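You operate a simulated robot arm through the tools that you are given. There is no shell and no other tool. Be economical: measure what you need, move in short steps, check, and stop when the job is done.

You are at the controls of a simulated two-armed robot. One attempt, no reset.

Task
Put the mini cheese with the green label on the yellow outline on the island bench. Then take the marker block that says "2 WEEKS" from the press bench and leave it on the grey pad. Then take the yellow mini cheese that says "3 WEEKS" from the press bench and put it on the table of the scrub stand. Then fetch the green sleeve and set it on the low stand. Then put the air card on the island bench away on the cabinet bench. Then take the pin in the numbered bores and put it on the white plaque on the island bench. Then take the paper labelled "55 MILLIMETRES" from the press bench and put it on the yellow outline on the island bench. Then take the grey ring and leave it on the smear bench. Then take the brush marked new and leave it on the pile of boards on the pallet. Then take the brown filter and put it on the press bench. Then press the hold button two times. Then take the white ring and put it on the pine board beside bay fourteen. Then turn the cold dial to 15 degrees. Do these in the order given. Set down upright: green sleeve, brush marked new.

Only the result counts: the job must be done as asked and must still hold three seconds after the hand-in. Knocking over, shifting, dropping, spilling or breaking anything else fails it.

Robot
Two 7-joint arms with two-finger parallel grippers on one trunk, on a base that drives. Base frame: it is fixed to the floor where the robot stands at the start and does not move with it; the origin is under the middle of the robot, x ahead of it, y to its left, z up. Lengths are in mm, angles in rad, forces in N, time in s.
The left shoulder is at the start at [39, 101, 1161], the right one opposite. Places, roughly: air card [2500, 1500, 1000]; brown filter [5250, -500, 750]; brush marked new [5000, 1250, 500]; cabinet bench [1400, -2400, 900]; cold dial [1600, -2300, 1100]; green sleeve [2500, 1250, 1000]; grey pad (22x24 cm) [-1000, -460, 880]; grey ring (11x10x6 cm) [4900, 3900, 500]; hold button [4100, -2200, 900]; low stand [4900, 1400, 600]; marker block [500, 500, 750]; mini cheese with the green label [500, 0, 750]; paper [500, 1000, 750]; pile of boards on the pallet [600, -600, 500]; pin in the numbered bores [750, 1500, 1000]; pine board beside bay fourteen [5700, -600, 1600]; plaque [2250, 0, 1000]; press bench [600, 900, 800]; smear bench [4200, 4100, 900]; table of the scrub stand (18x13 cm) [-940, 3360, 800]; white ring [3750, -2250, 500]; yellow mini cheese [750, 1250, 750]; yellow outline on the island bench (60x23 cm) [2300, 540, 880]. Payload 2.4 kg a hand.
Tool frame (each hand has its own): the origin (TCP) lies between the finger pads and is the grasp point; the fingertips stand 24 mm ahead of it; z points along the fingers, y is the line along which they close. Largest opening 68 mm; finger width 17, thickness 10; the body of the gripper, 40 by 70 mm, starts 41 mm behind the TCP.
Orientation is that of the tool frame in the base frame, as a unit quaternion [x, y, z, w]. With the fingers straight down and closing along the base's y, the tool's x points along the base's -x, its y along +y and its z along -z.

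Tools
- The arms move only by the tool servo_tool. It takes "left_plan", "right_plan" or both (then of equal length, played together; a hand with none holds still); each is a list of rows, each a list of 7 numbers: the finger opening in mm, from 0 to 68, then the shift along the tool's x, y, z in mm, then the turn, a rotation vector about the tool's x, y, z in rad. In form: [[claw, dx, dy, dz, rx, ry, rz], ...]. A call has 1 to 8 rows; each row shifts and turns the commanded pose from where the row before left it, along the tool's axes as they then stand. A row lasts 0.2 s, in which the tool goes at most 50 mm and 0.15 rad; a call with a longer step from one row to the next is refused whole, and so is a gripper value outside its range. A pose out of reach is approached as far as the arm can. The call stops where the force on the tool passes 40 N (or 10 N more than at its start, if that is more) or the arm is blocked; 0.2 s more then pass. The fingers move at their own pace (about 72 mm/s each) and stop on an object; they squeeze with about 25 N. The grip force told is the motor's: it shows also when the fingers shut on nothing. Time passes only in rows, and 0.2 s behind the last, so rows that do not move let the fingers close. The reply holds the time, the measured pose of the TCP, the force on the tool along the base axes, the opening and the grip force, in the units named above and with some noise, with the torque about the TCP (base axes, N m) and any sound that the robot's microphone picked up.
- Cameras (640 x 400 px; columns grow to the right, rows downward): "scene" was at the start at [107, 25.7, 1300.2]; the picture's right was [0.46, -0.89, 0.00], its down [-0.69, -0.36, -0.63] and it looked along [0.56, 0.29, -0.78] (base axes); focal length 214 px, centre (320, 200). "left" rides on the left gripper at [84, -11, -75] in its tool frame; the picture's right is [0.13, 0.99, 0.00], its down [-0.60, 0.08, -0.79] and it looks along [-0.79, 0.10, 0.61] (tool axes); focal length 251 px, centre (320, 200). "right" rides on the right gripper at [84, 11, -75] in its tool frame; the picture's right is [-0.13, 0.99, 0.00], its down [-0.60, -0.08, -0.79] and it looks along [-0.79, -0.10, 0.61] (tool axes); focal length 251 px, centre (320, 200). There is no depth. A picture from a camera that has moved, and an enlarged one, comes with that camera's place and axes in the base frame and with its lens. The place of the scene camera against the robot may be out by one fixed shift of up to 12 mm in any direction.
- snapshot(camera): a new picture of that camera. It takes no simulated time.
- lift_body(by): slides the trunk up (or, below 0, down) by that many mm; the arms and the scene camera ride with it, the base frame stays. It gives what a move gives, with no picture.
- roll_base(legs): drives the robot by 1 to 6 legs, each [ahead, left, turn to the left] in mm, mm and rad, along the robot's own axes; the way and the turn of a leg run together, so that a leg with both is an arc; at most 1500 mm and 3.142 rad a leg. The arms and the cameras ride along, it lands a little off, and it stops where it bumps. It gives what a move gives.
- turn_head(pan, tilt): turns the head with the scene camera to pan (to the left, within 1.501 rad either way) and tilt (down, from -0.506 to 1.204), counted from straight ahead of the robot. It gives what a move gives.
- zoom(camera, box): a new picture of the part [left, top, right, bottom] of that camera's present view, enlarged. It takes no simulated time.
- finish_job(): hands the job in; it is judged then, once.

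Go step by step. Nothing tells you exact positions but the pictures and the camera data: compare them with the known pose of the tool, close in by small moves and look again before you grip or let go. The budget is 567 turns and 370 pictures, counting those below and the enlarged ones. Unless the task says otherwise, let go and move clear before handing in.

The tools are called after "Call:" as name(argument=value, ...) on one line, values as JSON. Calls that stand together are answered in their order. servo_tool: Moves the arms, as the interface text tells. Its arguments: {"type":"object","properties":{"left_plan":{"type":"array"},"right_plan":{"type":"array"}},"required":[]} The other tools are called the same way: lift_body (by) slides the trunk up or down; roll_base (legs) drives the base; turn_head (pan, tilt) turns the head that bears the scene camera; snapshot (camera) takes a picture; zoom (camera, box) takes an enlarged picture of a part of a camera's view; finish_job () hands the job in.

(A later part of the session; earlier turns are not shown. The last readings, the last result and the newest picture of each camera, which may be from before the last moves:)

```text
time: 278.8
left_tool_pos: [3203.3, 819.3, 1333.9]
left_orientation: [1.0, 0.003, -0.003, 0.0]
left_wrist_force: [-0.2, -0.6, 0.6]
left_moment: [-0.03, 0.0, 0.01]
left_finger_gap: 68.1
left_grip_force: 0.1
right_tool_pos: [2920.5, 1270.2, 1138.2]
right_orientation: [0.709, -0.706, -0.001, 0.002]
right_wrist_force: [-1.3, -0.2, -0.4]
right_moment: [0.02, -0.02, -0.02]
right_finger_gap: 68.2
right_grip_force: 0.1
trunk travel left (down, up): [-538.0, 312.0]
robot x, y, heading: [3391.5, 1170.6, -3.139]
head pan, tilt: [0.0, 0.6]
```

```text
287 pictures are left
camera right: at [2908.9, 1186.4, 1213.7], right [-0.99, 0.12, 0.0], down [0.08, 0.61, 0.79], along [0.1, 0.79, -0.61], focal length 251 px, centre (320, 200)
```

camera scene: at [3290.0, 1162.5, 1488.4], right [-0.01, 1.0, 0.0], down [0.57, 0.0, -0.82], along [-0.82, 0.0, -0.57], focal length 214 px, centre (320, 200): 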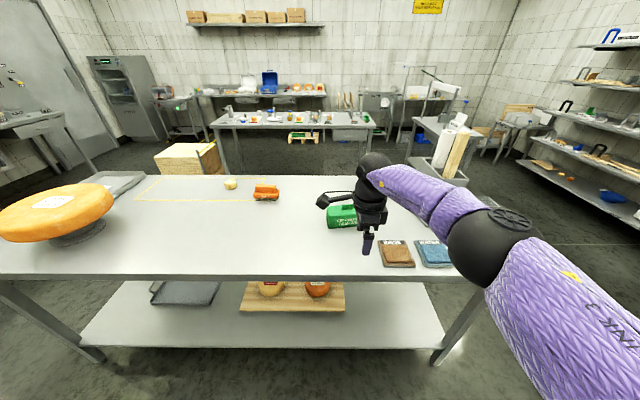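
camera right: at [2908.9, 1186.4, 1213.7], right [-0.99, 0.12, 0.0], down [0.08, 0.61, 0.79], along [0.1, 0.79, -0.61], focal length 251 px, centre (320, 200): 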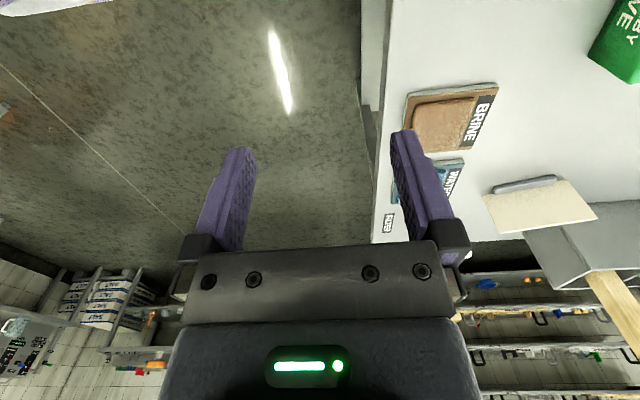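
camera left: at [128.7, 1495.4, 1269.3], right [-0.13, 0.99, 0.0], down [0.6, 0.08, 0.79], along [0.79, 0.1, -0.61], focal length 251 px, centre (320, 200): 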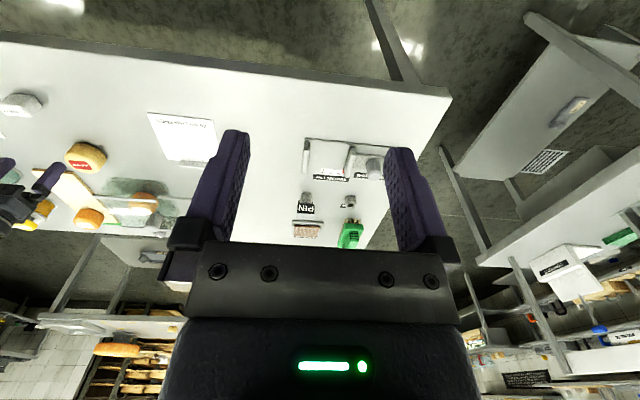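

Call:
roll_base(legs=[[300, 0, 0]])

Call:
snapshot(camera="right")

Call:
zoom(camera="scene", box=[270, 170, 470, 295])

```text
time: 280.8
left_tool_pos: [2902.5, 817.2, 1333.8]
left_orientation: [1.0, 0.003, -0.002, 0.001]
left_wrist_force: [0.0, 0.0, 0.0]
left_moment: [-0.03, 0.01, -0.02]
left_finger_gap: 68.3
left_grip_force: 0.1
right_tool_pos: [2618.5, 1270.4, 1138.8]
right_orientation: [0.709, -0.705, -0.001, 0.002]
right_wrist_force: [0.1, 0.1, 0.2]
right_moment: [-0.01, 0.0, 0.01]
right_finger_gap: 67.8
right_grip_force: 0.0
trunk travel left (down, up): [-538.0, 312.0]
robot x, y, heading: [3091.8, 1170.4, -3.135]
head pan, tilt: [0.0, 0.6]
```

```text
286 pictures are left
camera right: at [2609.1, 1185.4, 1213.4], right [-0.99, 0.12, 0.0], down [0.08, 0.61, 0.79], along [0.1, 0.79, -0.61], focal length 251 px, centre (320, 200)
```

right: 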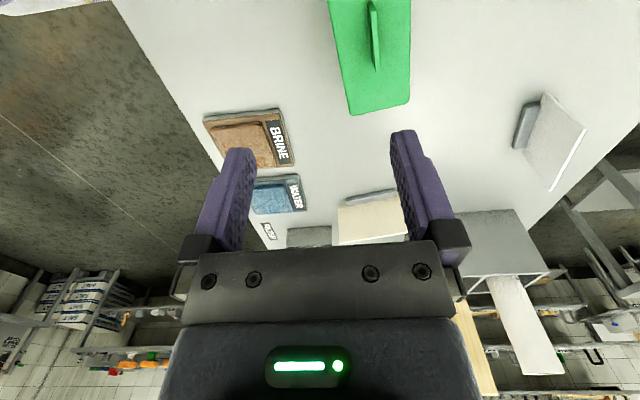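

```text
3.20 times, centred on (370, 232) of scene
camera zoom: at [2989.9, 1161.1, 1488.3], right [0.0, 1.0, 0.0], down [0.57, 0.0, -0.82], along [-0.82, 0.0, -0.57], focal length 686 px, centre (160, 96)
```

zoom: 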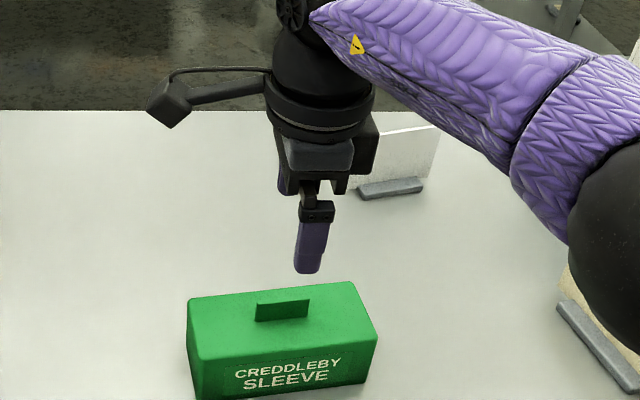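

Call:
servo_tool(right_plan=[[68, 40, 0, 0, 0, 0, 0], [68, 40, 0, 0, 0, 0, 0], [68, 0, 0, 0, 0, 0, 0]])

Call:
snapshot(camera="right")

```text
time: 281.6
left_tool_pos: [2903.9, 816.9, 1333.9]
left_orientation: [1.0, 0.002, -0.003, 0.002]
left_wrist_force: [-0.8, -0.6, -0.1]
left_moment: [0.04, 0.02, -0.02]
left_finger_gap: 68.1
left_grip_force: 0.1
right_tool_pos: [2626.8, 1193.0, 1138.3]
right_orientation: [0.709, -0.706, -0.001, 0.002]
right_wrist_force: [1.0, -0.1, 0.1]
right_moment: [0.04, 0.01, -0.01]
right_finger_gap: 68.2
right_grip_force: 0.1
right hand out of reach, approached as far as the arm can: row 2
trunk travel left (down, up): [-538.0, 312.0]
robot x, y, heading: [3097.1, 1167.4, -3.134]
head pan, tilt: [0.0, 0.6]
```

```text
284 pictures are left
camera right: at [2616.4, 1107.5, 1213.4], right [-0.99, 0.12, 0.0], down [0.08, 0.61, 0.79], along [0.1, 0.79, -0.61], focal length 251 px, centre (320, 200)
```

right: 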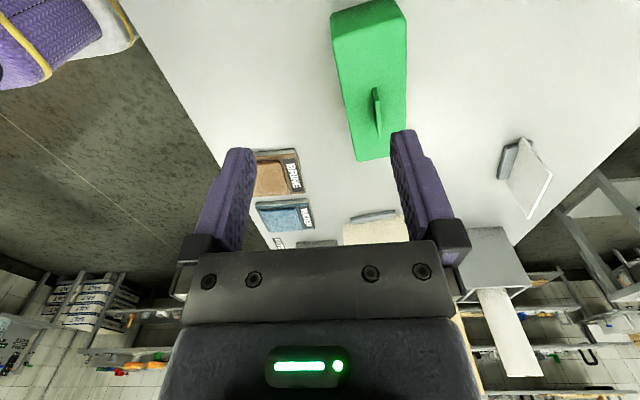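

Call:
zoom(camera="right", box=[290, 0, 450, 170])

```text
2.35 times, centred on (370, 85) of right
camera zoom: at [2616.4, 1107.5, 1213.4], right [-0.99, 0.12, 0.0], down [0.08, 0.61, 0.79], along [0.1, 0.79, -0.61], focal length 592 px, centre (202, 471)
```

zoom: 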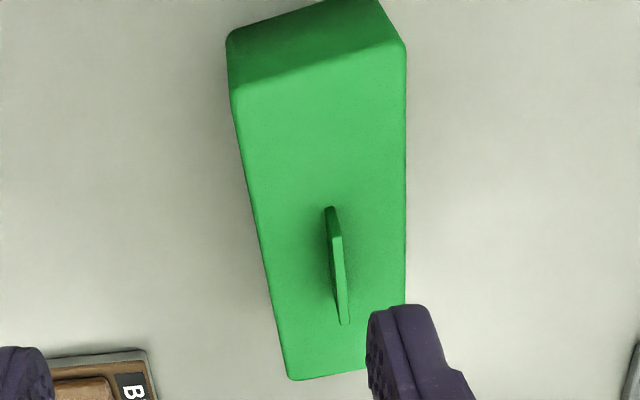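

Ridge handle centre ≈[2571, 1285], top z≈968, yaw ≈6.5°. Move base 60 ahead and align.

Call:
roll_base(legs=[[55, 0, 0]])

Call:
servo_tool(right_plan=[[68, -46, 0, 0, 0, 0, -0.056], [68, -46, 0, 0, 0, 0, -0.057], [68, 0, 0, 40, 0, 0, 0], [68, 0, 0, 30, 0, 0, 0], [68, 0, 0, 0, 0, 0, 0]])

Call:
snapshot(camera="right")

```text
time: 282.6
left_tool_pos: [2847.2, 817.4, 1333.2]
left_orientation: [1.0, 0.002, -0.002, 0.001]
left_wrist_force: [-0.8, 0.3, -0.6]
left_moment: [0.04, -0.01, -0.01]
left_finger_gap: 68.1
left_grip_force: 0.1
right_tool_pos: [2569.2, 1192.4, 1137.2]
right_orientation: [0.709, -0.705, 0.0, 0.001]
right_wrist_force: [-0.5, 0.2, 0.2]
right_moment: [-0.02, -0.01, -0.01]
right_finger_gap: 68.0
right_grip_force: 0.1
trunk travel left (down, up): [-538.0, 312.0]
robot x, y, heading: [3038.6, 1169.2, -3.142]
head pan, tilt: [0.0, 0.6]
```

```text
time: 283.8
left_tool_pos: [2849.3, 816.6, 1333.3]
left_orientation: [1.0, 0.002, -0.003, 0.001]
left_wrist_force: [0.6, 0.9, -0.3]
left_moment: [0.02, -0.02, 0.02]
left_finger_gap: 68.0
left_grip_force: 0.0
right_tool_pos: [2567.1, 1284.7, 1066.6]
right_orientation: [0.747, -0.664, -0.001, 0.002]
right_wrist_force: [0.4, 0.4, -0.5]
right_moment: [0.02, -0.02, 0.01]
right_finger_gap: 68.1
right_grip_force: 0.2
trunk travel left (down, up): [-538.0, 312.0]
robot x, y, heading: [3036.2, 1170.4, -3.141]
head pan, tilt: [0.0, 0.6]
```

```text
282 pictures are left
camera right: at [2567.7, 1199.4, 1142.6], right [-1.0, 0.01, 0.0], down [0.01, 0.61, 0.79], along [0.01, 0.79, -0.61], focal length 251 px, centre (320, 200)
```

right: 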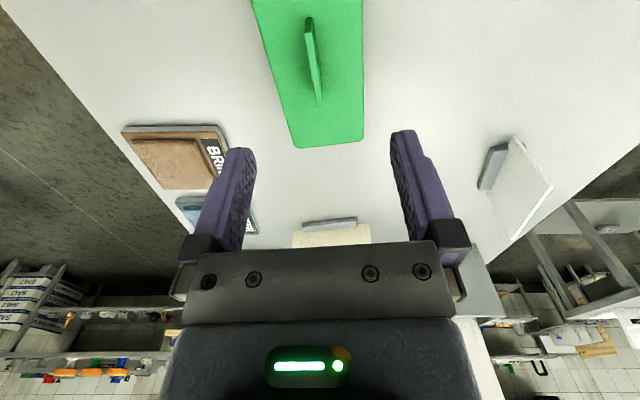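

Call:
servo_tool(right_plan=[[60, 4, -5, 20, 0, 0, 0], [50, 0, 0, 30, 0, 0, 0], [40, 0, 0, 20, 0, 0, 0], [40, 0, 0, 0, 0, 0, 0]])

Call:
snapshot(camera="right")

Call:
zoom(camera="scene", box=[290, 190, 450, 315])

```text
time: 284.8
left_tool_pos: [2849.3, 817.2, 1332.9]
left_orientation: [1.0, 0.001, -0.003, 0.001]
left_wrist_force: [-0.5, 0.0, 0.2]
left_moment: [-0.02, -0.02, 0.0]
left_finger_gap: 68.0
left_grip_force: 0.1
right_tool_pos: [2581.6, 1282.6, 998.0]
right_orientation: [0.748, -0.664, -0.001, 0.002]
right_wrist_force: [0.1, 0.4, 0.4]
right_moment: [0.02, 0.0, 0.0]
right_finger_gap: 40.0
right_grip_force: 0.1
right hand out of reach, approached as far as the arm can: row 3
trunk travel left (down, up): [-538.0, 312.0]
robot x, y, heading: [3035.1, 1172.0, -3.139]
head pan, tilt: [0.0, 0.6]
```

```text
281 pictures are left
camera right: at [2580.9, 1196.4, 1073.3], right [-1.0, 0.01, 0.0], down [0.01, 0.61, 0.79], along [0.01, 0.79, -0.61], focal length 251 px, centre (320, 200)
```

right: 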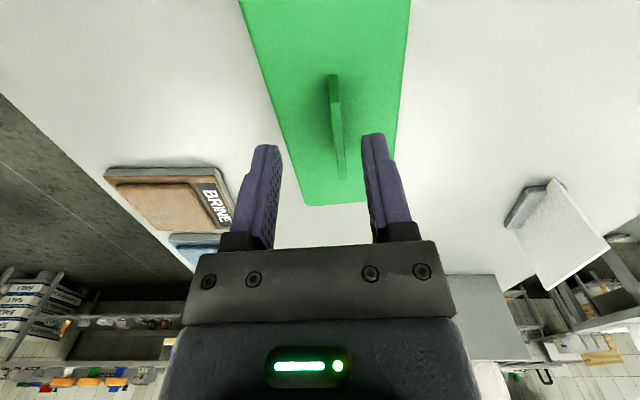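

```text
3.20 times, centred on (370, 252) of scene
camera zoom: at [2935.9, 1160.7, 1488.4], right [0.0, 1.0, 0.0], down [0.57, 0.0, -0.82], along [-0.82, 0.0, -0.57], focal length 686 px, centre (160, 32)
```

zoom: 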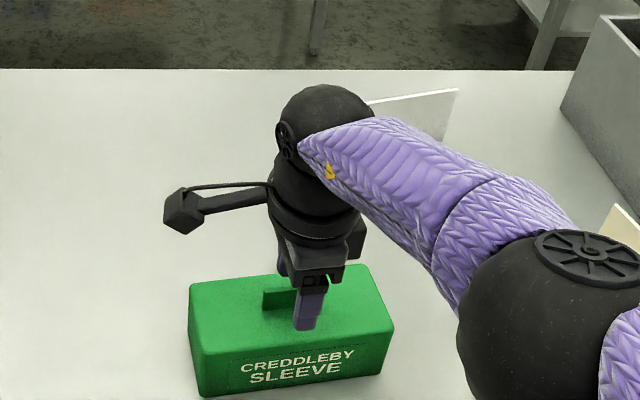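

Call:
roll_base(legs=[[10, 2, 0]])

Call:
lift_body(by=-15)

Call:
snapshot(camera="right")

```text
time: 285.5
left_tool_pos: [2836.9, 814.8, 1332.5]
left_orientation: [1.0, 0.002, -0.004, 0.001]
left_wrist_force: [0.5, -0.4, -0.4]
left_moment: [-0.03, -0.03, -0.01]
left_finger_gap: 68.0
left_grip_force: 0.1
right_tool_pos: [2571.8, 1279.9, 997.8]
right_orientation: [0.748, -0.664, -0.001, 0.001]
right_wrist_force: [0.3, -0.1, 1.1]
right_moment: [0.01, 0.0, -0.01]
right_finger_gap: 40.3
right_grip_force: 0.1
trunk travel left (down, up): [-538.0, 312.0]
robot x, y, heading: [3029.7, 1167.6, -3.138]
head pan, tilt: [0.0, 0.6]
```

```text
time: 286.1
left_tool_pos: [2838.5, 814.2, 1319.4]
left_orientation: [1.0, 0.003, -0.003, 0.001]
left_wrist_force: [-0.2, 0.0, -0.2]
left_moment: [0.0, -0.02, 0.0]
left_finger_gap: 67.9
left_grip_force: 0.1
right_tool_pos: [2572.2, 1279.7, 984.1]
right_orientation: [0.748, -0.664, -0.001, 0.002]
right_wrist_force: [-0.5, 0.5, -0.1]
right_moment: [-0.04, 0.01, 0.05]
right_finger_gap: 40.0
right_grip_force: 0.0
trunk travel left (down, up): [-523.0, 326.0]
robot x, y, heading: [3024.8, 1170.3, -3.14]
head pan, tilt: [0.0, 0.6]
```

```text
279 pictures are left
camera right: at [2571.0, 1194.5, 1058.6], right [-1.0, 0.01, 0.0], down [0.01, 0.61, 0.79], along [0.01, 0.79, -0.61], focal length 251 px, centre (320, 200)
```

right: 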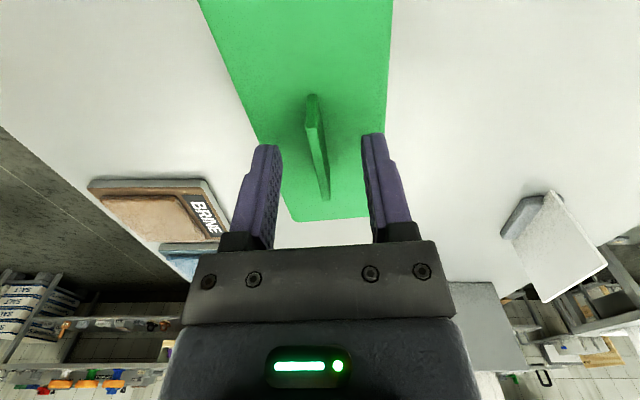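

Call:
lift_body(by=-12)

Call:
servo_tool(right_plan=[[0, 0, 0, 0, 0, 0, 0], [0, 0, 0, 0, 0, 0, 0], [0, 0, 0, 0, 0, 0, 0]])

Call:
snapshot(camera="right")

```text
time: 286.7
left_tool_pos: [2840.8, 815.8, 1307.4]
left_orientation: [1.0, 0.002, -0.003, 0.002]
left_wrist_force: [-0.3, -0.7, 0.3]
left_moment: [0.02, 0.0, 0.0]
left_finger_gap: 67.8
left_grip_force: 0.1
right_tool_pos: [2571.5, 1279.6, 972.1]
right_orientation: [0.747, -0.665, -0.002, 0.003]
right_wrist_force: [0.0, 1.2, 20.5]
right_moment: [0.09, -0.46, 0.06]
right_finger_gap: 38.7
right_grip_force: 0.1
trunk travel left (down, up): [-511.0, 338.0]
robot x, y, heading: [3027.1, 1164.9, -3.142]
head pan, tilt: [0.0, 0.6]
```

```text
time: 287.5
left_tool_pos: [2840.0, 815.1, 1307.6]
left_orientation: [1.0, 0.004, -0.003, 0.0]
left_wrist_force: [0.5, 0.5, -0.9]
left_moment: [0.02, -0.04, 0.01]
left_finger_gap: 68.0
left_grip_force: 0.0
right_tool_pos: [2571.5, 1278.6, 972.2]
right_orientation: [0.748, -0.664, -0.002, 0.003]
right_wrist_force: [-1.1, 0.7, 34.4]
right_moment: [-0.02, -0.13, 0.19]
right_finger_gap: 4.7
right_grip_force: 25.0
trunk travel left (down, up): [-511.0, 338.0]
robot x, y, heading: [3027.2, 1167.5, -3.141]
head pan, tilt: [0.0, 0.6]
```

```text
278 pictures are left
camera right: at [2572.0, 1193.9, 1048.4], right [-1.0, 0.01, 0.01], down [0.01, 0.61, 0.79], along [0.0, 0.79, -0.61], focal length 251 px, centre (320, 200)
```

right: 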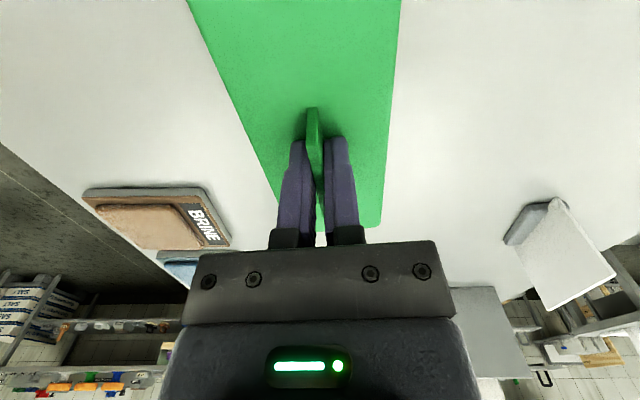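

Gripped the ridge. Lift and check.

Call:
lift_body(by=60)

Call:
snapshot(camera="scene")

```text
time: 288.5
left_tool_pos: [2837.7, 815.9, 1367.1]
left_orientation: [1.0, 0.003, -0.003, 0.0]
left_wrist_force: [-0.3, -0.2, 0.1]
left_moment: [0.0, 0.03, 0.03]
left_finger_gap: 68.0
left_grip_force: 0.0
right_tool_pos: [2570.6, 1279.2, 1031.9]
right_orientation: [0.748, -0.664, 0.0, 0.002]
right_wrist_force: [0.4, -0.4, -1.0]
right_moment: [0.03, 0.02, 0.02]
right_finger_gap: 4.3
right_grip_force: 25.1
trunk travel left (down, up): [-571.0, 278.0]
robot x, y, heading: [3025.0, 1167.7, -3.138]
head pan, tilt: [0.0, 0.6]
```

```text
277 pictures are left
camera scene: at [2927.4, 1158.8, 1521.4], right [0.0, 1.0, 0.0], down [0.57, 0.0, -0.82], along [-0.82, 0.0, -0.57], focal length 214 px, centre (320, 200)
```

scene: 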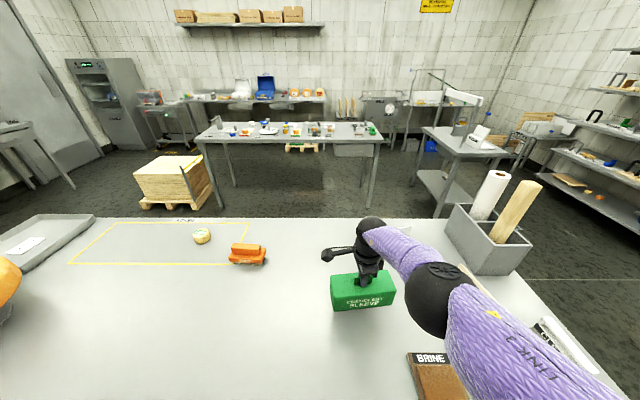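

Call:
roll_base(legs=[[-420, 0, 0], [0, 0, -3.14]])

Call:
turn_head(pan=0.0, tilt=0.4)

Call:
snapshot(camera="scene")

```text
time: 298.4
left_tool_pos: [3633.9, 1525.6, 1368.2]
left_orientation: [-0.008, 1.0, 0.002, 0.003]
left_wrist_force: [-0.5, 0.4, 0.0]
left_moment: [0.01, -0.04, 0.02]
left_finger_gap: 68.0
left_grip_force: 0.0
right_tool_pos: [3905.7, 1064.3, 1031.5]
right_orientation: [0.66, 0.752, 0.002, 0.001]
right_wrist_force: [1.1, 0.5, -0.7]
right_moment: [-0.05, -0.02, -0.01]
right_finger_gap: 4.5
right_grip_force: 25.0
trunk travel left (down, up): [-571.0, 278.0]
robot x, y, heading: [3446.6, 1171.0, 0.014]
head pan, tilt: [0.0, 0.6]
```

```text
time: 299.2
left_tool_pos: [3633.6, 1526.0, 1366.6]
left_orientation: [-0.009, 1.0, 0.0, 0.003]
left_wrist_force: [1.2, -0.3, 0.1]
left_moment: [0.0, -0.02, 0.0]
left_finger_gap: 68.1
left_grip_force: 0.1
right_tool_pos: [3906.3, 1063.9, 1031.2]
right_orientation: [0.66, 0.752, 0.002, 0.0]
right_wrist_force: [-0.7, -0.6, -1.6]
right_moment: [0.01, -0.01, 0.0]
right_finger_gap: 4.5
right_grip_force: 25.0
trunk travel left (down, up): [-571.0, 278.0]
robot x, y, heading: [3449.9, 1170.8, 0.013]
head pan, tilt: [0.0, 0.4]
```

```text
276 pictures are left
camera scene: at [3561.5, 1162.9, 1539.6], right [0.02, -1.0, 0.0], down [-0.39, -0.01, -0.92], along [0.92, 0.02, -0.39], focal length 214 px, centre (320, 200)
```

scene: 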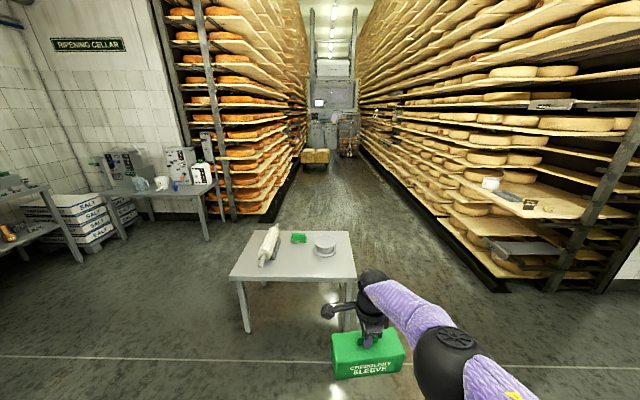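

Call:
zoom(camera="scene", box=[220, 200, 380, 300])

```text
4.00 times, centred on (300, 250) of scene
camera zoom: at [3561.5, 1162.9, 1539.6], right [0.02, -1.0, 0.0], down [-0.39, -0.01, -0.92], along [0.92, 0.02, -0.39], focal length 858 px, centre (400, 0)
```

zoom: 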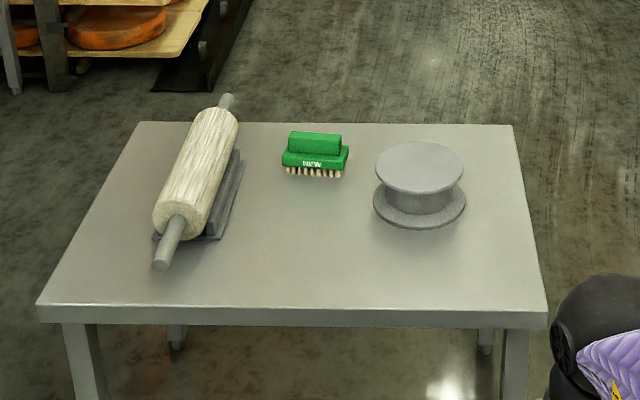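

The low stand is that table (top ≈550), free at its front centre. Drive up so the sleeve is over about [4740, 1250].

Call:
roll_base(legs=[[0, 0, -0.013], [830, 190, 0]])

Call:
lift_body(by=-250)

Call:
turn_head(pan=0.0, tilt=0.8)

Call:
snapshot(camera="scene")

Call:
snapshot(camera="right")

```text
time: 304.0
left_tool_pos: [4465.0, 1717.3, 1366.7]
left_orientation: [-0.001, 1.0, 0.001, 0.003]
left_wrist_force: [0.4, 0.5, 0.0]
left_moment: [0.04, 0.0, 0.01]
left_finger_gap: 67.9
left_grip_force: 0.0
right_tool_pos: [4733.0, 1252.8, 1031.1]
right_orientation: [0.664, 0.748, 0.002, 0.0]
right_wrist_force: [0.1, 0.0, 0.1]
right_moment: [0.01, -0.02, 0.02]
right_finger_gap: 4.4
right_grip_force: 24.9
trunk travel left (down, up): [-571.0, 278.0]
robot x, y, heading: [4276.7, 1364.5, 0.006]
head pan, tilt: [0.0, 0.4]
```

```text
time: 306.6
left_tool_pos: [4465.1, 1717.3, 1117.5]
left_orientation: [-0.001, 1.0, 0.0, 0.003]
left_wrist_force: [0.0, -0.7, 0.0]
left_moment: [0.01, -0.02, 0.05]
left_finger_gap: 68.0
left_grip_force: 0.0
right_tool_pos: [4732.7, 1253.4, 780.4]
right_orientation: [0.665, 0.747, 0.002, 0.0]
right_wrist_force: [0.5, -0.4, 0.3]
right_moment: [-0.04, 0.03, 0.01]
right_finger_gap: 4.5
right_grip_force: 25.1
trunk travel left (down, up): [-321.0, 528.0]
robot x, y, heading: [4272.0, 1366.5, 0.007]
head pan, tilt: [0.0, 0.4]
```

```text
time: 307.5
left_tool_pos: [4465.1, 1716.6, 1116.6]
left_orientation: [-0.002, 1.0, 0.001, 0.002]
left_wrist_force: [0.1, -0.5, -0.2]
left_moment: [0.02, 0.02, 0.01]
left_finger_gap: 68.1
left_grip_force: 0.1
right_tool_pos: [4731.2, 1252.3, 781.1]
right_orientation: [0.664, 0.748, 0.002, 0.002]
right_wrist_force: [-0.3, -0.7, -0.8]
right_moment: [0.0, -0.01, -0.01]
right_finger_gap: 4.4
right_grip_force: 25.2
trunk travel left (down, up): [-321.0, 528.0]
robot x, y, heading: [4274.3, 1363.9, 0.003]
head pan, tilt: [0.0, 0.799]
```

```text
274 pictures are left
camera scene: at [4405.4, 1355.5, 1253.2], right [0.0, -1.0, 0.0], down [-0.72, 0.0, -0.7], along [0.7, 0.0, -0.72], focal length 214 px, centre (320, 200)
```

scene: 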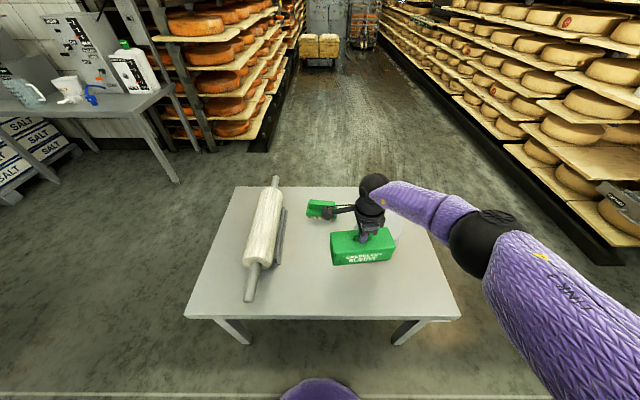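

```text
273 pictures are left
camera right: at [4732.7, 1336.3, 856.5], right [1.0, -0.01, 0.0], down [-0.01, -0.61, 0.79], along [-0.01, -0.79, -0.61], focal length 251 px, centre (320, 200)
```

right: 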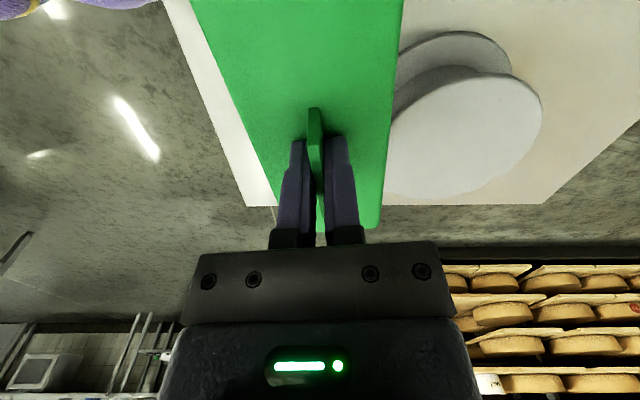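

Call:
roll_base(legs=[[10, 60, 0]])

Call:
lift_body(by=-125)

Call:
snapshot(camera="scene")

Call:
snapshot(camera="right")

```text
time: 308.4
left_tool_pos: [4474.2, 1777.6, 1116.4]
left_orientation: [-0.002, 1.0, 0.0, 0.003]
left_wrist_force: [0.0, 0.6, 0.2]
left_moment: [0.0, 0.01, -0.03]
left_finger_gap: 68.2
left_grip_force: 0.0
right_tool_pos: [4742.2, 1311.3, 780.9]
right_orientation: [0.664, 0.747, 0.002, 0.0]
right_wrist_force: [0.4, 0.3, -0.7]
right_moment: [0.04, -0.02, 0.0]
right_finger_gap: 4.4
right_grip_force: 25.0
trunk travel left (down, up): [-321.0, 528.0]
robot x, y, heading: [4285.6, 1426.3, 0.004]
head pan, tilt: [0.0, 0.799]
```

```text
time: 309.7
left_tool_pos: [4474.7, 1776.5, 1005.2]
left_orientation: [-0.002, 1.0, 0.0, 0.001]
left_wrist_force: [0.4, -1.5, -0.3]
left_moment: [0.0, 0.0, -0.01]
left_finger_gap: 68.0
left_grip_force: 0.1
right_tool_pos: [4742.0, 1312.7, 672.4]
right_orientation: [0.665, 0.747, 0.002, -0.001]
right_wrist_force: [-4.1, -1.1, 13.6]
right_moment: [-0.46, 0.15, -0.12]
right_finger_gap: 4.5
right_grip_force: 24.6
trunk travel left (down, up): [-211.0, 639.0]
robot x, y, heading: [4285.1, 1426.3, 0.0]
head pan, tilt: [0.0, 0.799]
stopped: the force on the tool passed its limit at 62 N (the readings are from after the stop); the commanded pose is now the measured one
```

```text
272 pictures are left
camera scene: at [4439.0, 1415.3, 1141.2], right [0.0, -1.0, 0.0], down [-0.72, 0.0, -0.7], along [0.7, 0.0, -0.72], focal length 214 px, centre (320, 200)
```

scene: 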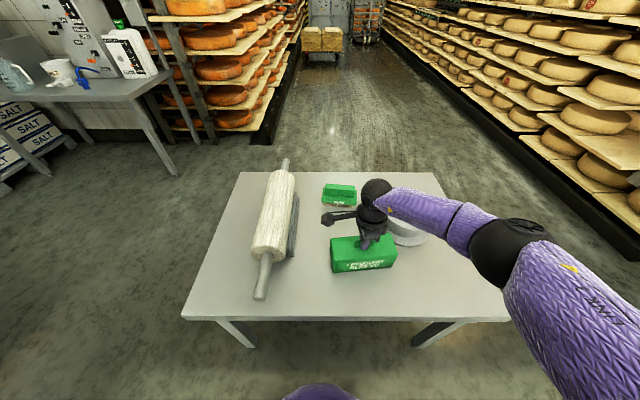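

```text
271 pictures are left
camera right: at [4743.7, 1396.1, 748.7], right [1.0, -0.01, 0.0], down [-0.01, -0.61, 0.79], along [-0.01, -0.79, -0.61], focal length 251 px, centre (320, 200)
```

right: 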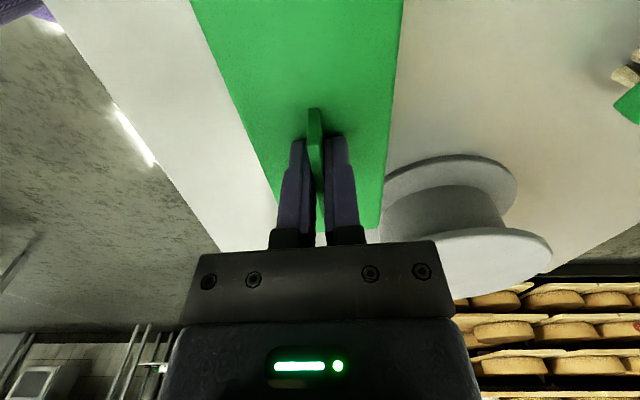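

Contact occurred at TCP 672, so the table top is about 580; the sleeve sits upright on it. Release and rise.

Call:
servo_tool(right_plan=[[12, 0, 0, 0, 0, 0, 0], [25, 0, 0, 0, 0, 0, 0], [25, 0, 0, 0, 0, 0, 0], [25, 0, 0, -20, 0, 0, 0], [25, 0, 0, -40, 0, 0, 0], [25, 0, 0, -40, 0, 0, 0]])

Call:
lift_body(by=150)

Call:
snapshot(camera="scene")

Call:
zoom(camera="right", box=[200, 0, 520, 200])

```text
time: 311.1
left_tool_pos: [4475.2, 1776.6, 1006.3]
left_orientation: [-0.001, 1.0, 0.0, 0.0]
left_wrist_force: [0.2, -0.4, -0.3]
left_moment: [-0.03, 0.03, 0.02]
left_finger_gap: 67.8
left_grip_force: 0.1
right_tool_pos: [4743.1, 1310.3, 771.5]
right_orientation: [0.665, 0.747, 0.002, 0.0]
right_wrist_force: [-0.3, -0.4, 0.0]
right_moment: [-0.03, 0.02, 0.03]
right_finger_gap: 24.9
right_grip_force: 0.0
trunk travel left (down, up): [-211.0, 639.0]
robot x, y, heading: [4285.2, 1424.2, 0.003]
head pan, tilt: [0.0, 0.799]
```

```text
time: 312.8
left_tool_pos: [4476.6, 1776.4, 1155.7]
left_orientation: [-0.002, 1.0, 0.0, 0.0]
left_wrist_force: [-1.4, -0.2, 0.7]
left_moment: [0.03, 0.02, 0.01]
left_finger_gap: 68.1
left_grip_force: 0.0
right_tool_pos: [4742.6, 1312.4, 922.9]
right_orientation: [0.664, 0.748, 0.002, -0.002]
right_wrist_force: [0.7, 0.7, -0.1]
right_moment: [0.01, -0.04, 0.0]
right_finger_gap: 24.5
right_grip_force: 0.0
trunk travel left (down, up): [-361.0, 489.0]
robot x, y, heading: [4286.0, 1422.8, 0.003]
head pan, tilt: [0.0, 0.799]
```

```text
270 pictures are left
camera scene: at [4408.5, 1414.9, 1293.3], right [0.0, -1.0, 0.0], down [-0.72, 0.0, -0.7], along [0.7, 0.0, -0.72], focal length 214 px, centre (320, 200)
```

scene: 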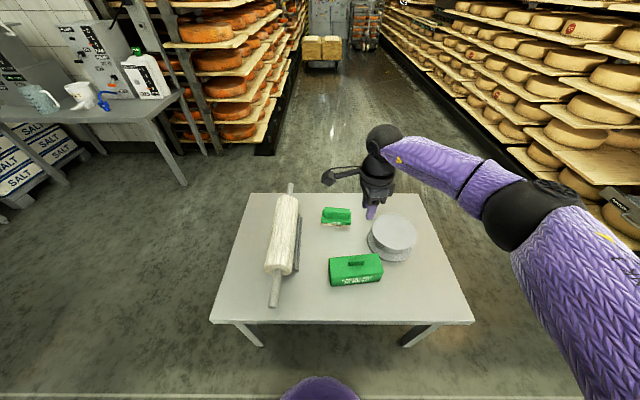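

```text
2.00 times, centred on (360, 100) of right
camera zoom: at [4744.1, 1395.5, 997.3], right [1.0, -0.01, 0.0], down [-0.01, -0.61, 0.79], along [-0.01, -0.79, -0.61], focal length 503 px, centre (240, 400)
```

zoom: 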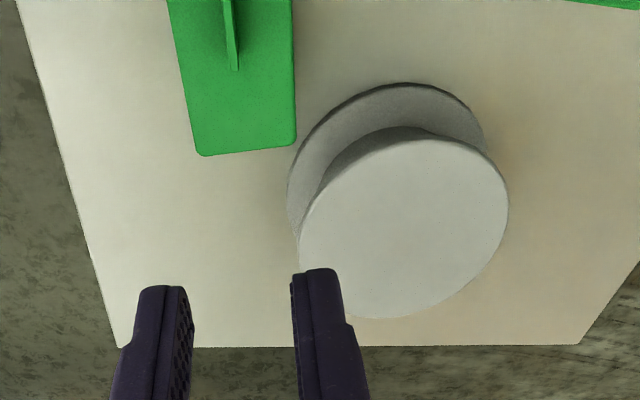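

Sleeve is upright on the low stand. Next, the air card: return to the island's far side and look at the cards.

Call:
servo_tool(right_plan=[[68, 0, 0, 0, 0, 0, -0.15], [68, 0, 0, 0, 0, 0, -0.15], [68, 0, 0, 0, 0, 0, -0.15], [68, 0, 0, 0, 0, 0, -0.15], [68, 0, 0, 0, 0, 0, -0.15], [68, 0, 0, 0, 0, 0, -0.15], [68, 0, 0, 0, 0, 0, -0.15], [68, 0, 0, 0, 0, 0, -0.15]])

Call:
servo_tool(right_plan=[[68, 0, 0, 0, 0, 0, -0.15], [68, 0, 0, 0, 0, 0, -0.108]])

Call:
lift_body(by=200)

Call:
roll_base(legs=[[-850, 0, 0], [0, 0, 3.138]])

Call:
turn_head(pan=-0.1, tilt=0.55)

Call:
snapshot(camera="scene")

```text
time: 314.6
left_tool_pos: [4476.2, 1776.4, 1156.1]
left_orientation: [-0.001, 1.0, -0.001, 0.001]
left_wrist_force: [0.0, -0.3, -0.3]
left_moment: [0.0, 0.0, 0.03]
left_finger_gap: 68.0
left_grip_force: 0.1
right_tool_pos: [4742.5, 1311.4, 922.5]
right_orientation: [0.126, 0.992, 0.003, 0.0]
right_wrist_force: [0.1, 0.3, -0.4]
right_moment: [0.0, -0.03, -0.02]
right_finger_gap: 67.9
right_grip_force: 0.1
trunk travel left (down, up): [-361.0, 489.0]
robot x, y, heading: [4287.4, 1418.7, 0.006]
head pan, tilt: [0.0, 0.799]
```

```text
time: 315.2
left_tool_pos: [4476.7, 1776.7, 1156.4]
left_orientation: [-0.002, 1.0, 0.0, 0.001]
left_wrist_force: [0.0, -0.5, 0.1]
left_moment: [0.01, 0.01, 0.01]
left_finger_gap: 67.9
left_grip_force: 0.0
right_tool_pos: [4743.4, 1311.6, 921.5]
right_orientation: [-0.003, 1.0, 0.003, 0.0]
right_wrist_force: [1.1, 0.3, 0.4]
right_moment: [-0.01, 0.02, 0.02]
right_finger_gap: 68.2
right_grip_force: 0.0
trunk travel left (down, up): [-361.0, 489.0]
robot x, y, heading: [4285.9, 1420.4, 0.004]
head pan, tilt: [0.0, 0.799]
```

```text
time: 317.4
left_tool_pos: [4476.1, 1778.3, 1355.4]
left_orientation: [-0.002, 1.0, -0.001, 0.0]
left_wrist_force: [-0.2, -0.4, 0.5]
left_moment: [0.01, 0.02, -0.02]
left_finger_gap: 67.8
left_grip_force: 0.1
right_tool_pos: [4741.4, 1311.5, 1121.1]
right_orientation: [-0.001, 1.0, 0.003, 0.0]
right_wrist_force: [0.8, 0.9, 0.5]
right_moment: [0.0, -0.01, 0.02]
right_finger_gap: 67.9
right_grip_force: 0.0
trunk travel left (down, up): [-561.0, 289.0]
robot x, y, heading: [4286.6, 1422.3, -0.001]
head pan, tilt: [0.0, 0.799]
```

```text
time: 329.2
left_tool_pos: [3253.4, 1068.8, 1356.4]
left_orientation: [1.0, 0.002, -0.001, 0.0]
left_wrist_force: [-0.2, -0.6, 0.5]
left_moment: [0.02, -0.02, 0.01]
left_finger_gap: 68.0
left_grip_force: 0.1
right_tool_pos: [2987.8, 1534.1, 1121.8]
right_orientation: [1.0, 0.001, 0.0, 0.002]
right_wrist_force: [0.4, 0.0, -0.7]
right_moment: [-0.03, 0.02, 0.02]
right_finger_gap: 68.2
right_grip_force: 0.0
trunk travel left (down, up): [-561.0, 289.0]
robot x, y, heading: [3443.9, 1421.1, -3.141]
head pan, tilt: [0.0, 0.799]
```

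```text
time: 330.0
left_tool_pos: [3254.0, 1068.2, 1356.3]
left_orientation: [1.0, 0.002, -0.001, -0.001]
left_wrist_force: [-0.1, -0.4, -0.1]
left_moment: [0.03, 0.04, 0.0]
left_finger_gap: 68.1
left_grip_force: 0.0
right_tool_pos: [2987.1, 1533.5, 1121.8]
right_orientation: [1.0, 0.002, -0.001, 0.003]
right_wrist_force: [0.3, 0.3, 0.0]
right_moment: [0.0, 0.01, 0.01]
right_finger_gap: 67.9
right_grip_force: 0.1
trunk travel left (down, up): [-561.0, 289.0]
robot x, y, heading: [3445.9, 1420.7, -3.139]
head pan, tilt: [-0.099, 0.55]
```

```text
268 pictures are left
camera scene: at [3343.5, 1421.0, 1515.7], right [0.1, 1.0, 0.0], down [0.52, -0.05, -0.85], along [-0.85, 0.08, -0.52], focal length 214 px, centre (320, 200)
```

scene: 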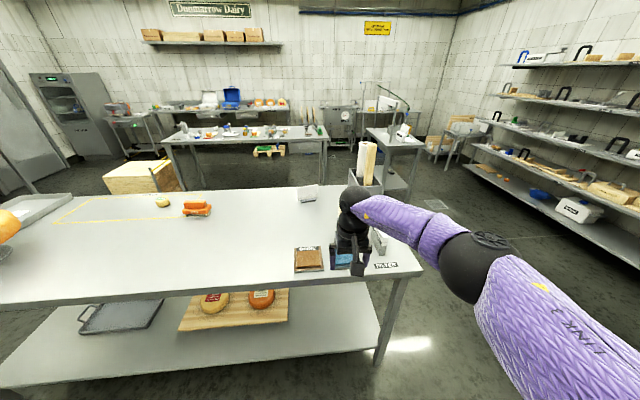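

Call:
snapshot(camera="right")

Call:
zoom(camera="scene", box=[280, 170, 440, 290])

```text
267 pictures are left
camera right: at [3071.9, 1522.4, 1197.2], right [-0.13, -0.99, 0.0], down [-0.6, 0.08, 0.79], along [-0.79, 0.1, -0.61], focal length 251 px, centre (320, 200)
```

right: 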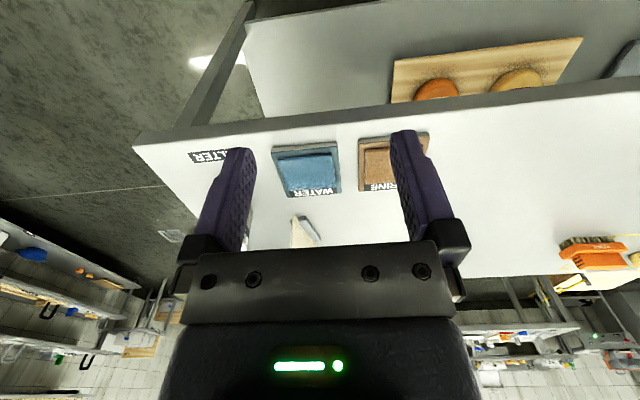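

```text
3.33 times, centred on (360, 230) of scene
camera zoom: at [3343.5, 1421.0, 1515.7], right [0.1, 1.0, 0.0], down [0.52, -0.05, -0.85], along [-0.85, 0.08, -0.52], focal length 715 px, centre (187, 100)
```

zoom: 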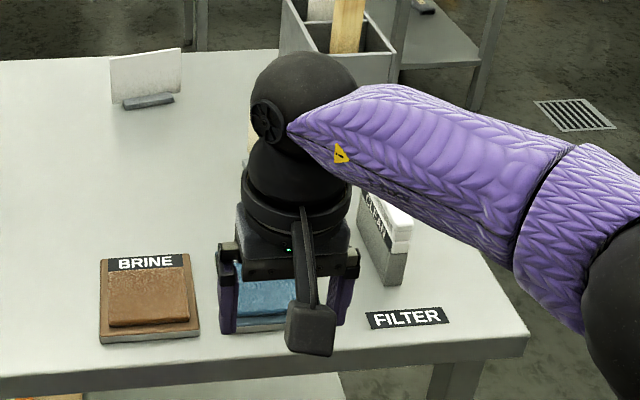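

Card text faces −x. I'll go round the island's north end to view and reach the cards from there.

Call:
roll_base(legs=[[0, -950, 0], [1150, 0, 0], [0, 0, 1.57]])

Call:
turn_head(pan=0.3, tilt=0.55)

Call:
snapshot(camera="scene")

```text
time: 344.2
left_tool_pos: [2645.9, 2177.6, 1356.1]
left_orientation: [0.713, 0.701, -0.001, 0.001]
left_wrist_force: [-0.3, -0.6, 0.7]
left_moment: [0.03, 0.03, 0.01]
left_finger_gap: 68.0
left_grip_force: 0.1
right_tool_pos: [2175.1, 1920.4, 1121.8]
right_orientation: [0.713, 0.701, 0.001, 0.002]
right_wrist_force: [0.2, -0.7, 0.1]
right_moment: [-0.02, -0.02, 0.04]
right_finger_gap: 68.1
right_grip_force: 0.1
trunk travel left (down, up): [-561.0, 289.0]
robot x, y, heading: [2298.5, 2375.9, -1.587]
head pan, tilt: [-0.099, 0.55]
```

```text
time: 345.1
left_tool_pos: [2646.3, 2176.2, 1355.7]
left_orientation: [0.712, 0.702, -0.001, 0.0]
left_wrist_force: [-0.3, 0.7, 0.9]
left_moment: [0.02, 0.03, 0.02]
left_finger_gap: 68.0
left_grip_force: 0.0
right_tool_pos: [2175.3, 1920.1, 1122.7]
right_orientation: [0.713, 0.701, 0.001, 0.002]
right_wrist_force: [0.7, 0.8, -0.1]
right_moment: [0.04, 0.02, -0.02]
right_finger_gap: 67.8
right_grip_force: 0.0
trunk travel left (down, up): [-561.0, 289.0]
robot x, y, heading: [2299.0, 2374.3, -1.59]
head pan, tilt: [0.3, 0.55]
```

```text
265 pictures are left
camera scene: at [2325.9, 2263.2, 1515.7], right [-0.96, -0.28, 0.0], down [-0.15, 0.5, -0.85], along [0.24, -0.82, -0.52], focal length 214 px, centre (320, 200)
```

scene: 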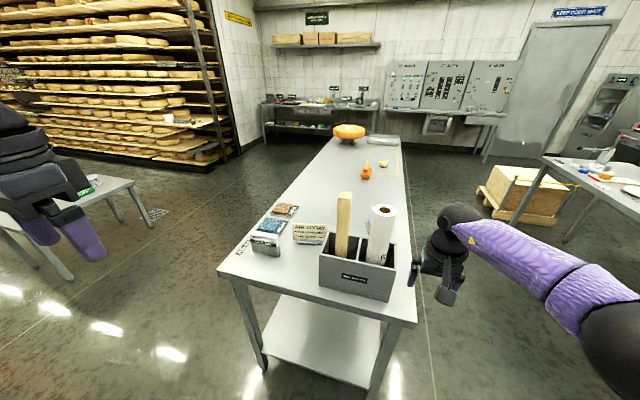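

Call:
zoom(camera="scene", box=[230, 190, 420, 310])

```text
3.33 times, centred on (325, 250) of scene
camera zoom: at [2325.9, 2263.2, 1515.7], right [-0.96, -0.28, 0.0], down [-0.15, 0.5, -0.85], along [0.24, -0.82, -0.52], focal length 715 px, centre (303, 33)
```

zoom: 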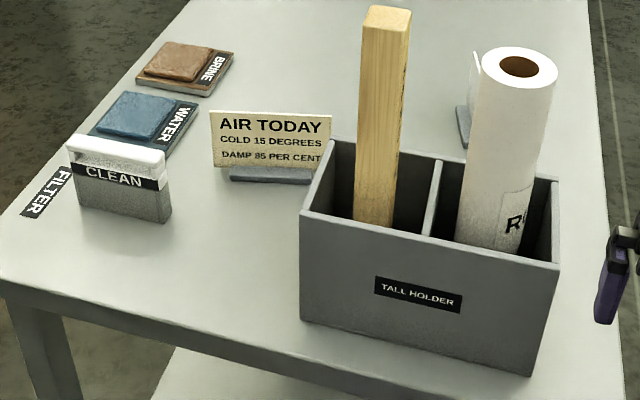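

The "AIR TODAY" card stands at about [2558, 1618], yawed ~12°. It's best reached from the east side with the right hand; driving there.

Call:
roll_base(legs=[[0, 1130, 0], [0, 0, -1.552], [0, 850, 0]])

Call:
turn_head(pan=-0.2, tilt=0.6)

Call:
servo_tool(right_plan=[[60, 0, 0, 0, 0, 0, -0.11], [50, 0, 0, 0, 0, 0, -0.11]])

```text
time: 358.7
left_tool_pos: [3248.6, 1153.1, 1356.2]
left_orientation: [1.0, 0.007, 0.0, 0.0]
left_wrist_force: [0.2, -0.4, -0.6]
left_moment: [0.0, 0.01, -0.02]
left_finger_gap: 68.0
left_grip_force: 0.0
right_tool_pos: [2976.6, 1616.6, 1122.0]
right_orientation: [1.0, 0.005, 0.0, 0.002]
right_wrist_force: [-1.1, -0.7, -0.1]
right_moment: [0.03, 0.01, 0.01]
right_finger_gap: 67.9
right_grip_force: 0.1
trunk travel left (down, up): [-561.0, 289.0]
robot x, y, heading: [3435.7, 1507.1, -3.135]
head pan, tilt: [0.3, 0.55]
```

```text
time: 359.6
left_tool_pos: [3247.5, 1152.4, 1355.9]
left_orientation: [1.0, 0.007, -0.001, 0.0]
left_wrist_force: [-0.9, 0.7, 0.7]
left_moment: [-0.02, -0.05, 0.01]
left_finger_gap: 68.1
left_grip_force: 0.0
right_tool_pos: [2976.9, 1616.7, 1121.8]
right_orientation: [1.0, 0.006, 0.0, 0.002]
right_wrist_force: [0.4, 0.2, -0.3]
right_moment: [0.02, -0.03, 0.0]
right_finger_gap: 67.8
right_grip_force: 0.1
trunk travel left (down, up): [-561.0, 289.0]
robot x, y, heading: [3432.7, 1510.4, -3.128]
head pan, tilt: [-0.201, 0.6]
```

```text
time: 360.2
left_tool_pos: [3247.5, 1153.4, 1356.1]
left_orientation: [1.0, 0.007, -0.001, -0.001]
left_wrist_force: [0.2, 0.0, -0.7]
left_moment: [0.0, 0.01, 0.0]
left_finger_gap: 68.1
left_grip_force: 0.0
right_tool_pos: [2977.5, 1616.8, 1122.3]
right_orientation: [0.993, 0.116, 0.0, 0.0]
right_wrist_force: [0.7, 0.2, -0.1]
right_moment: [-0.01, 0.02, 0.02]
right_finger_gap: 49.9
right_grip_force: 0.1
trunk travel left (down, up): [-561.0, 289.0]
robot x, y, heading: [3436.7, 1507.1, -3.129]
head pan, tilt: [-0.201, 0.6]
```

Call:
roll_base(legs=[[300, 0, 0]])

Call:
snapshot(camera="right")

Call:
snapshot(camera="scene")

```text
time: 362.3
left_tool_pos: [2946.1, 1149.8, 1356.3]
left_orientation: [1.0, 0.005, 0.0, 0.0]
left_wrist_force: [0.3, -0.8, 0.7]
left_moment: [-0.02, 0.01, 0.0]
left_finger_gap: 68.1
left_grip_force: 0.0
right_tool_pos: [2676.6, 1612.5, 1121.6]
right_orientation: [0.993, 0.115, -0.001, 0.002]
right_wrist_force: [-0.1, -0.5, -0.5]
right_moment: [-0.04, -0.04, 0.01]
right_finger_gap: 49.9
right_grip_force: 0.0
trunk travel left (down, up): [-561.0, 289.0]
robot x, y, heading: [3135.0, 1504.4, -3.125]
head pan, tilt: [-0.201, 0.6]
```

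```text
263 pictures are left
camera right: at [2760.2, 1620.7, 1196.6], right [0.1, -0.99, 0.0], down [-0.61, -0.06, 0.79], along [-0.79, -0.08, -0.61], focal length 251 px, centre (320, 200)
```

right: 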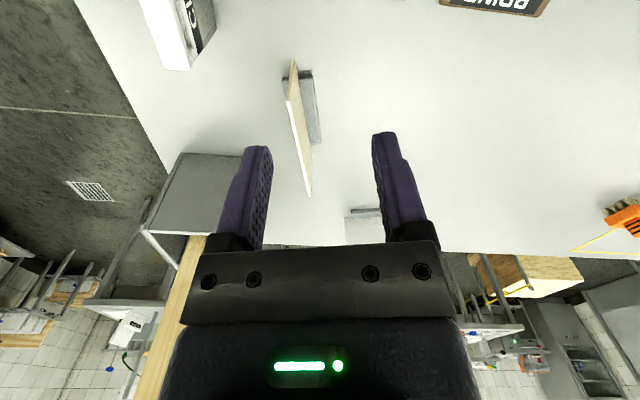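

```text
262 pictures are left
camera scene: at [3034.7, 1512.1, 1511.1], right [0.19, 0.98, 0.0], down [0.56, -0.11, -0.82], along [-0.81, 0.15, -0.57], focal length 214 px, centre (320, 200)
```

scene: 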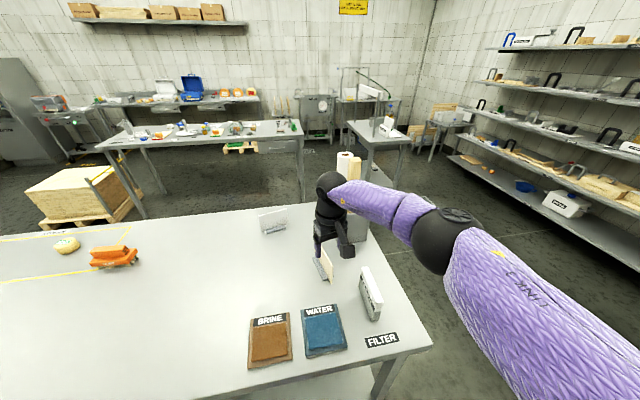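

Call:
zoom(camera="right", box=[240, 40, 400, 140])

Call:
zoom(camera="right", box=[240, 120, 400, 220])

```text
4.00 times, centred on (320, 90) of right
camera zoom: at [2760.2, 1620.7, 1196.6], right [0.1, -0.99, 0.0], down [-0.61, -0.06, 0.79], along [-0.79, -0.08, -0.61], focal length 1006 px, centre (320, 640)
```

zoom: 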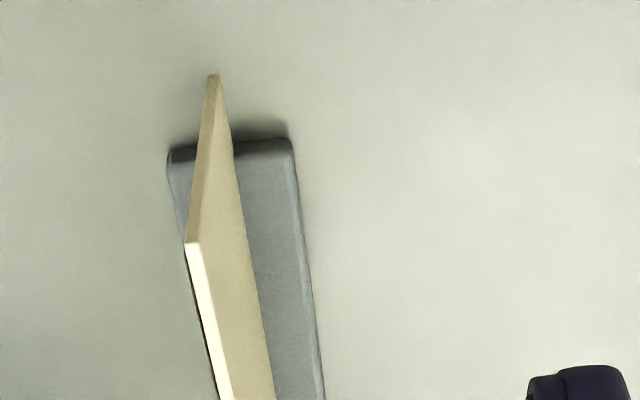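

```text
4.00 times, centred on (320, 170) of right
camera zoom: at [2760.2, 1620.7, 1196.6], right [0.1, -0.99, 0.0], down [-0.61, -0.06, 0.79], along [-0.79, -0.08, -0.61], focal length 1006 px, centre (320, 320)
```

zoom: 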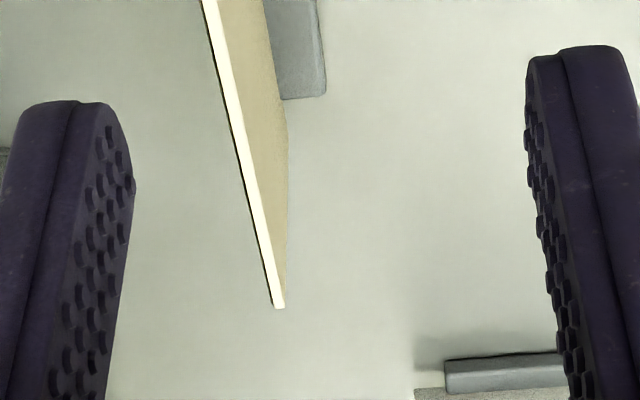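

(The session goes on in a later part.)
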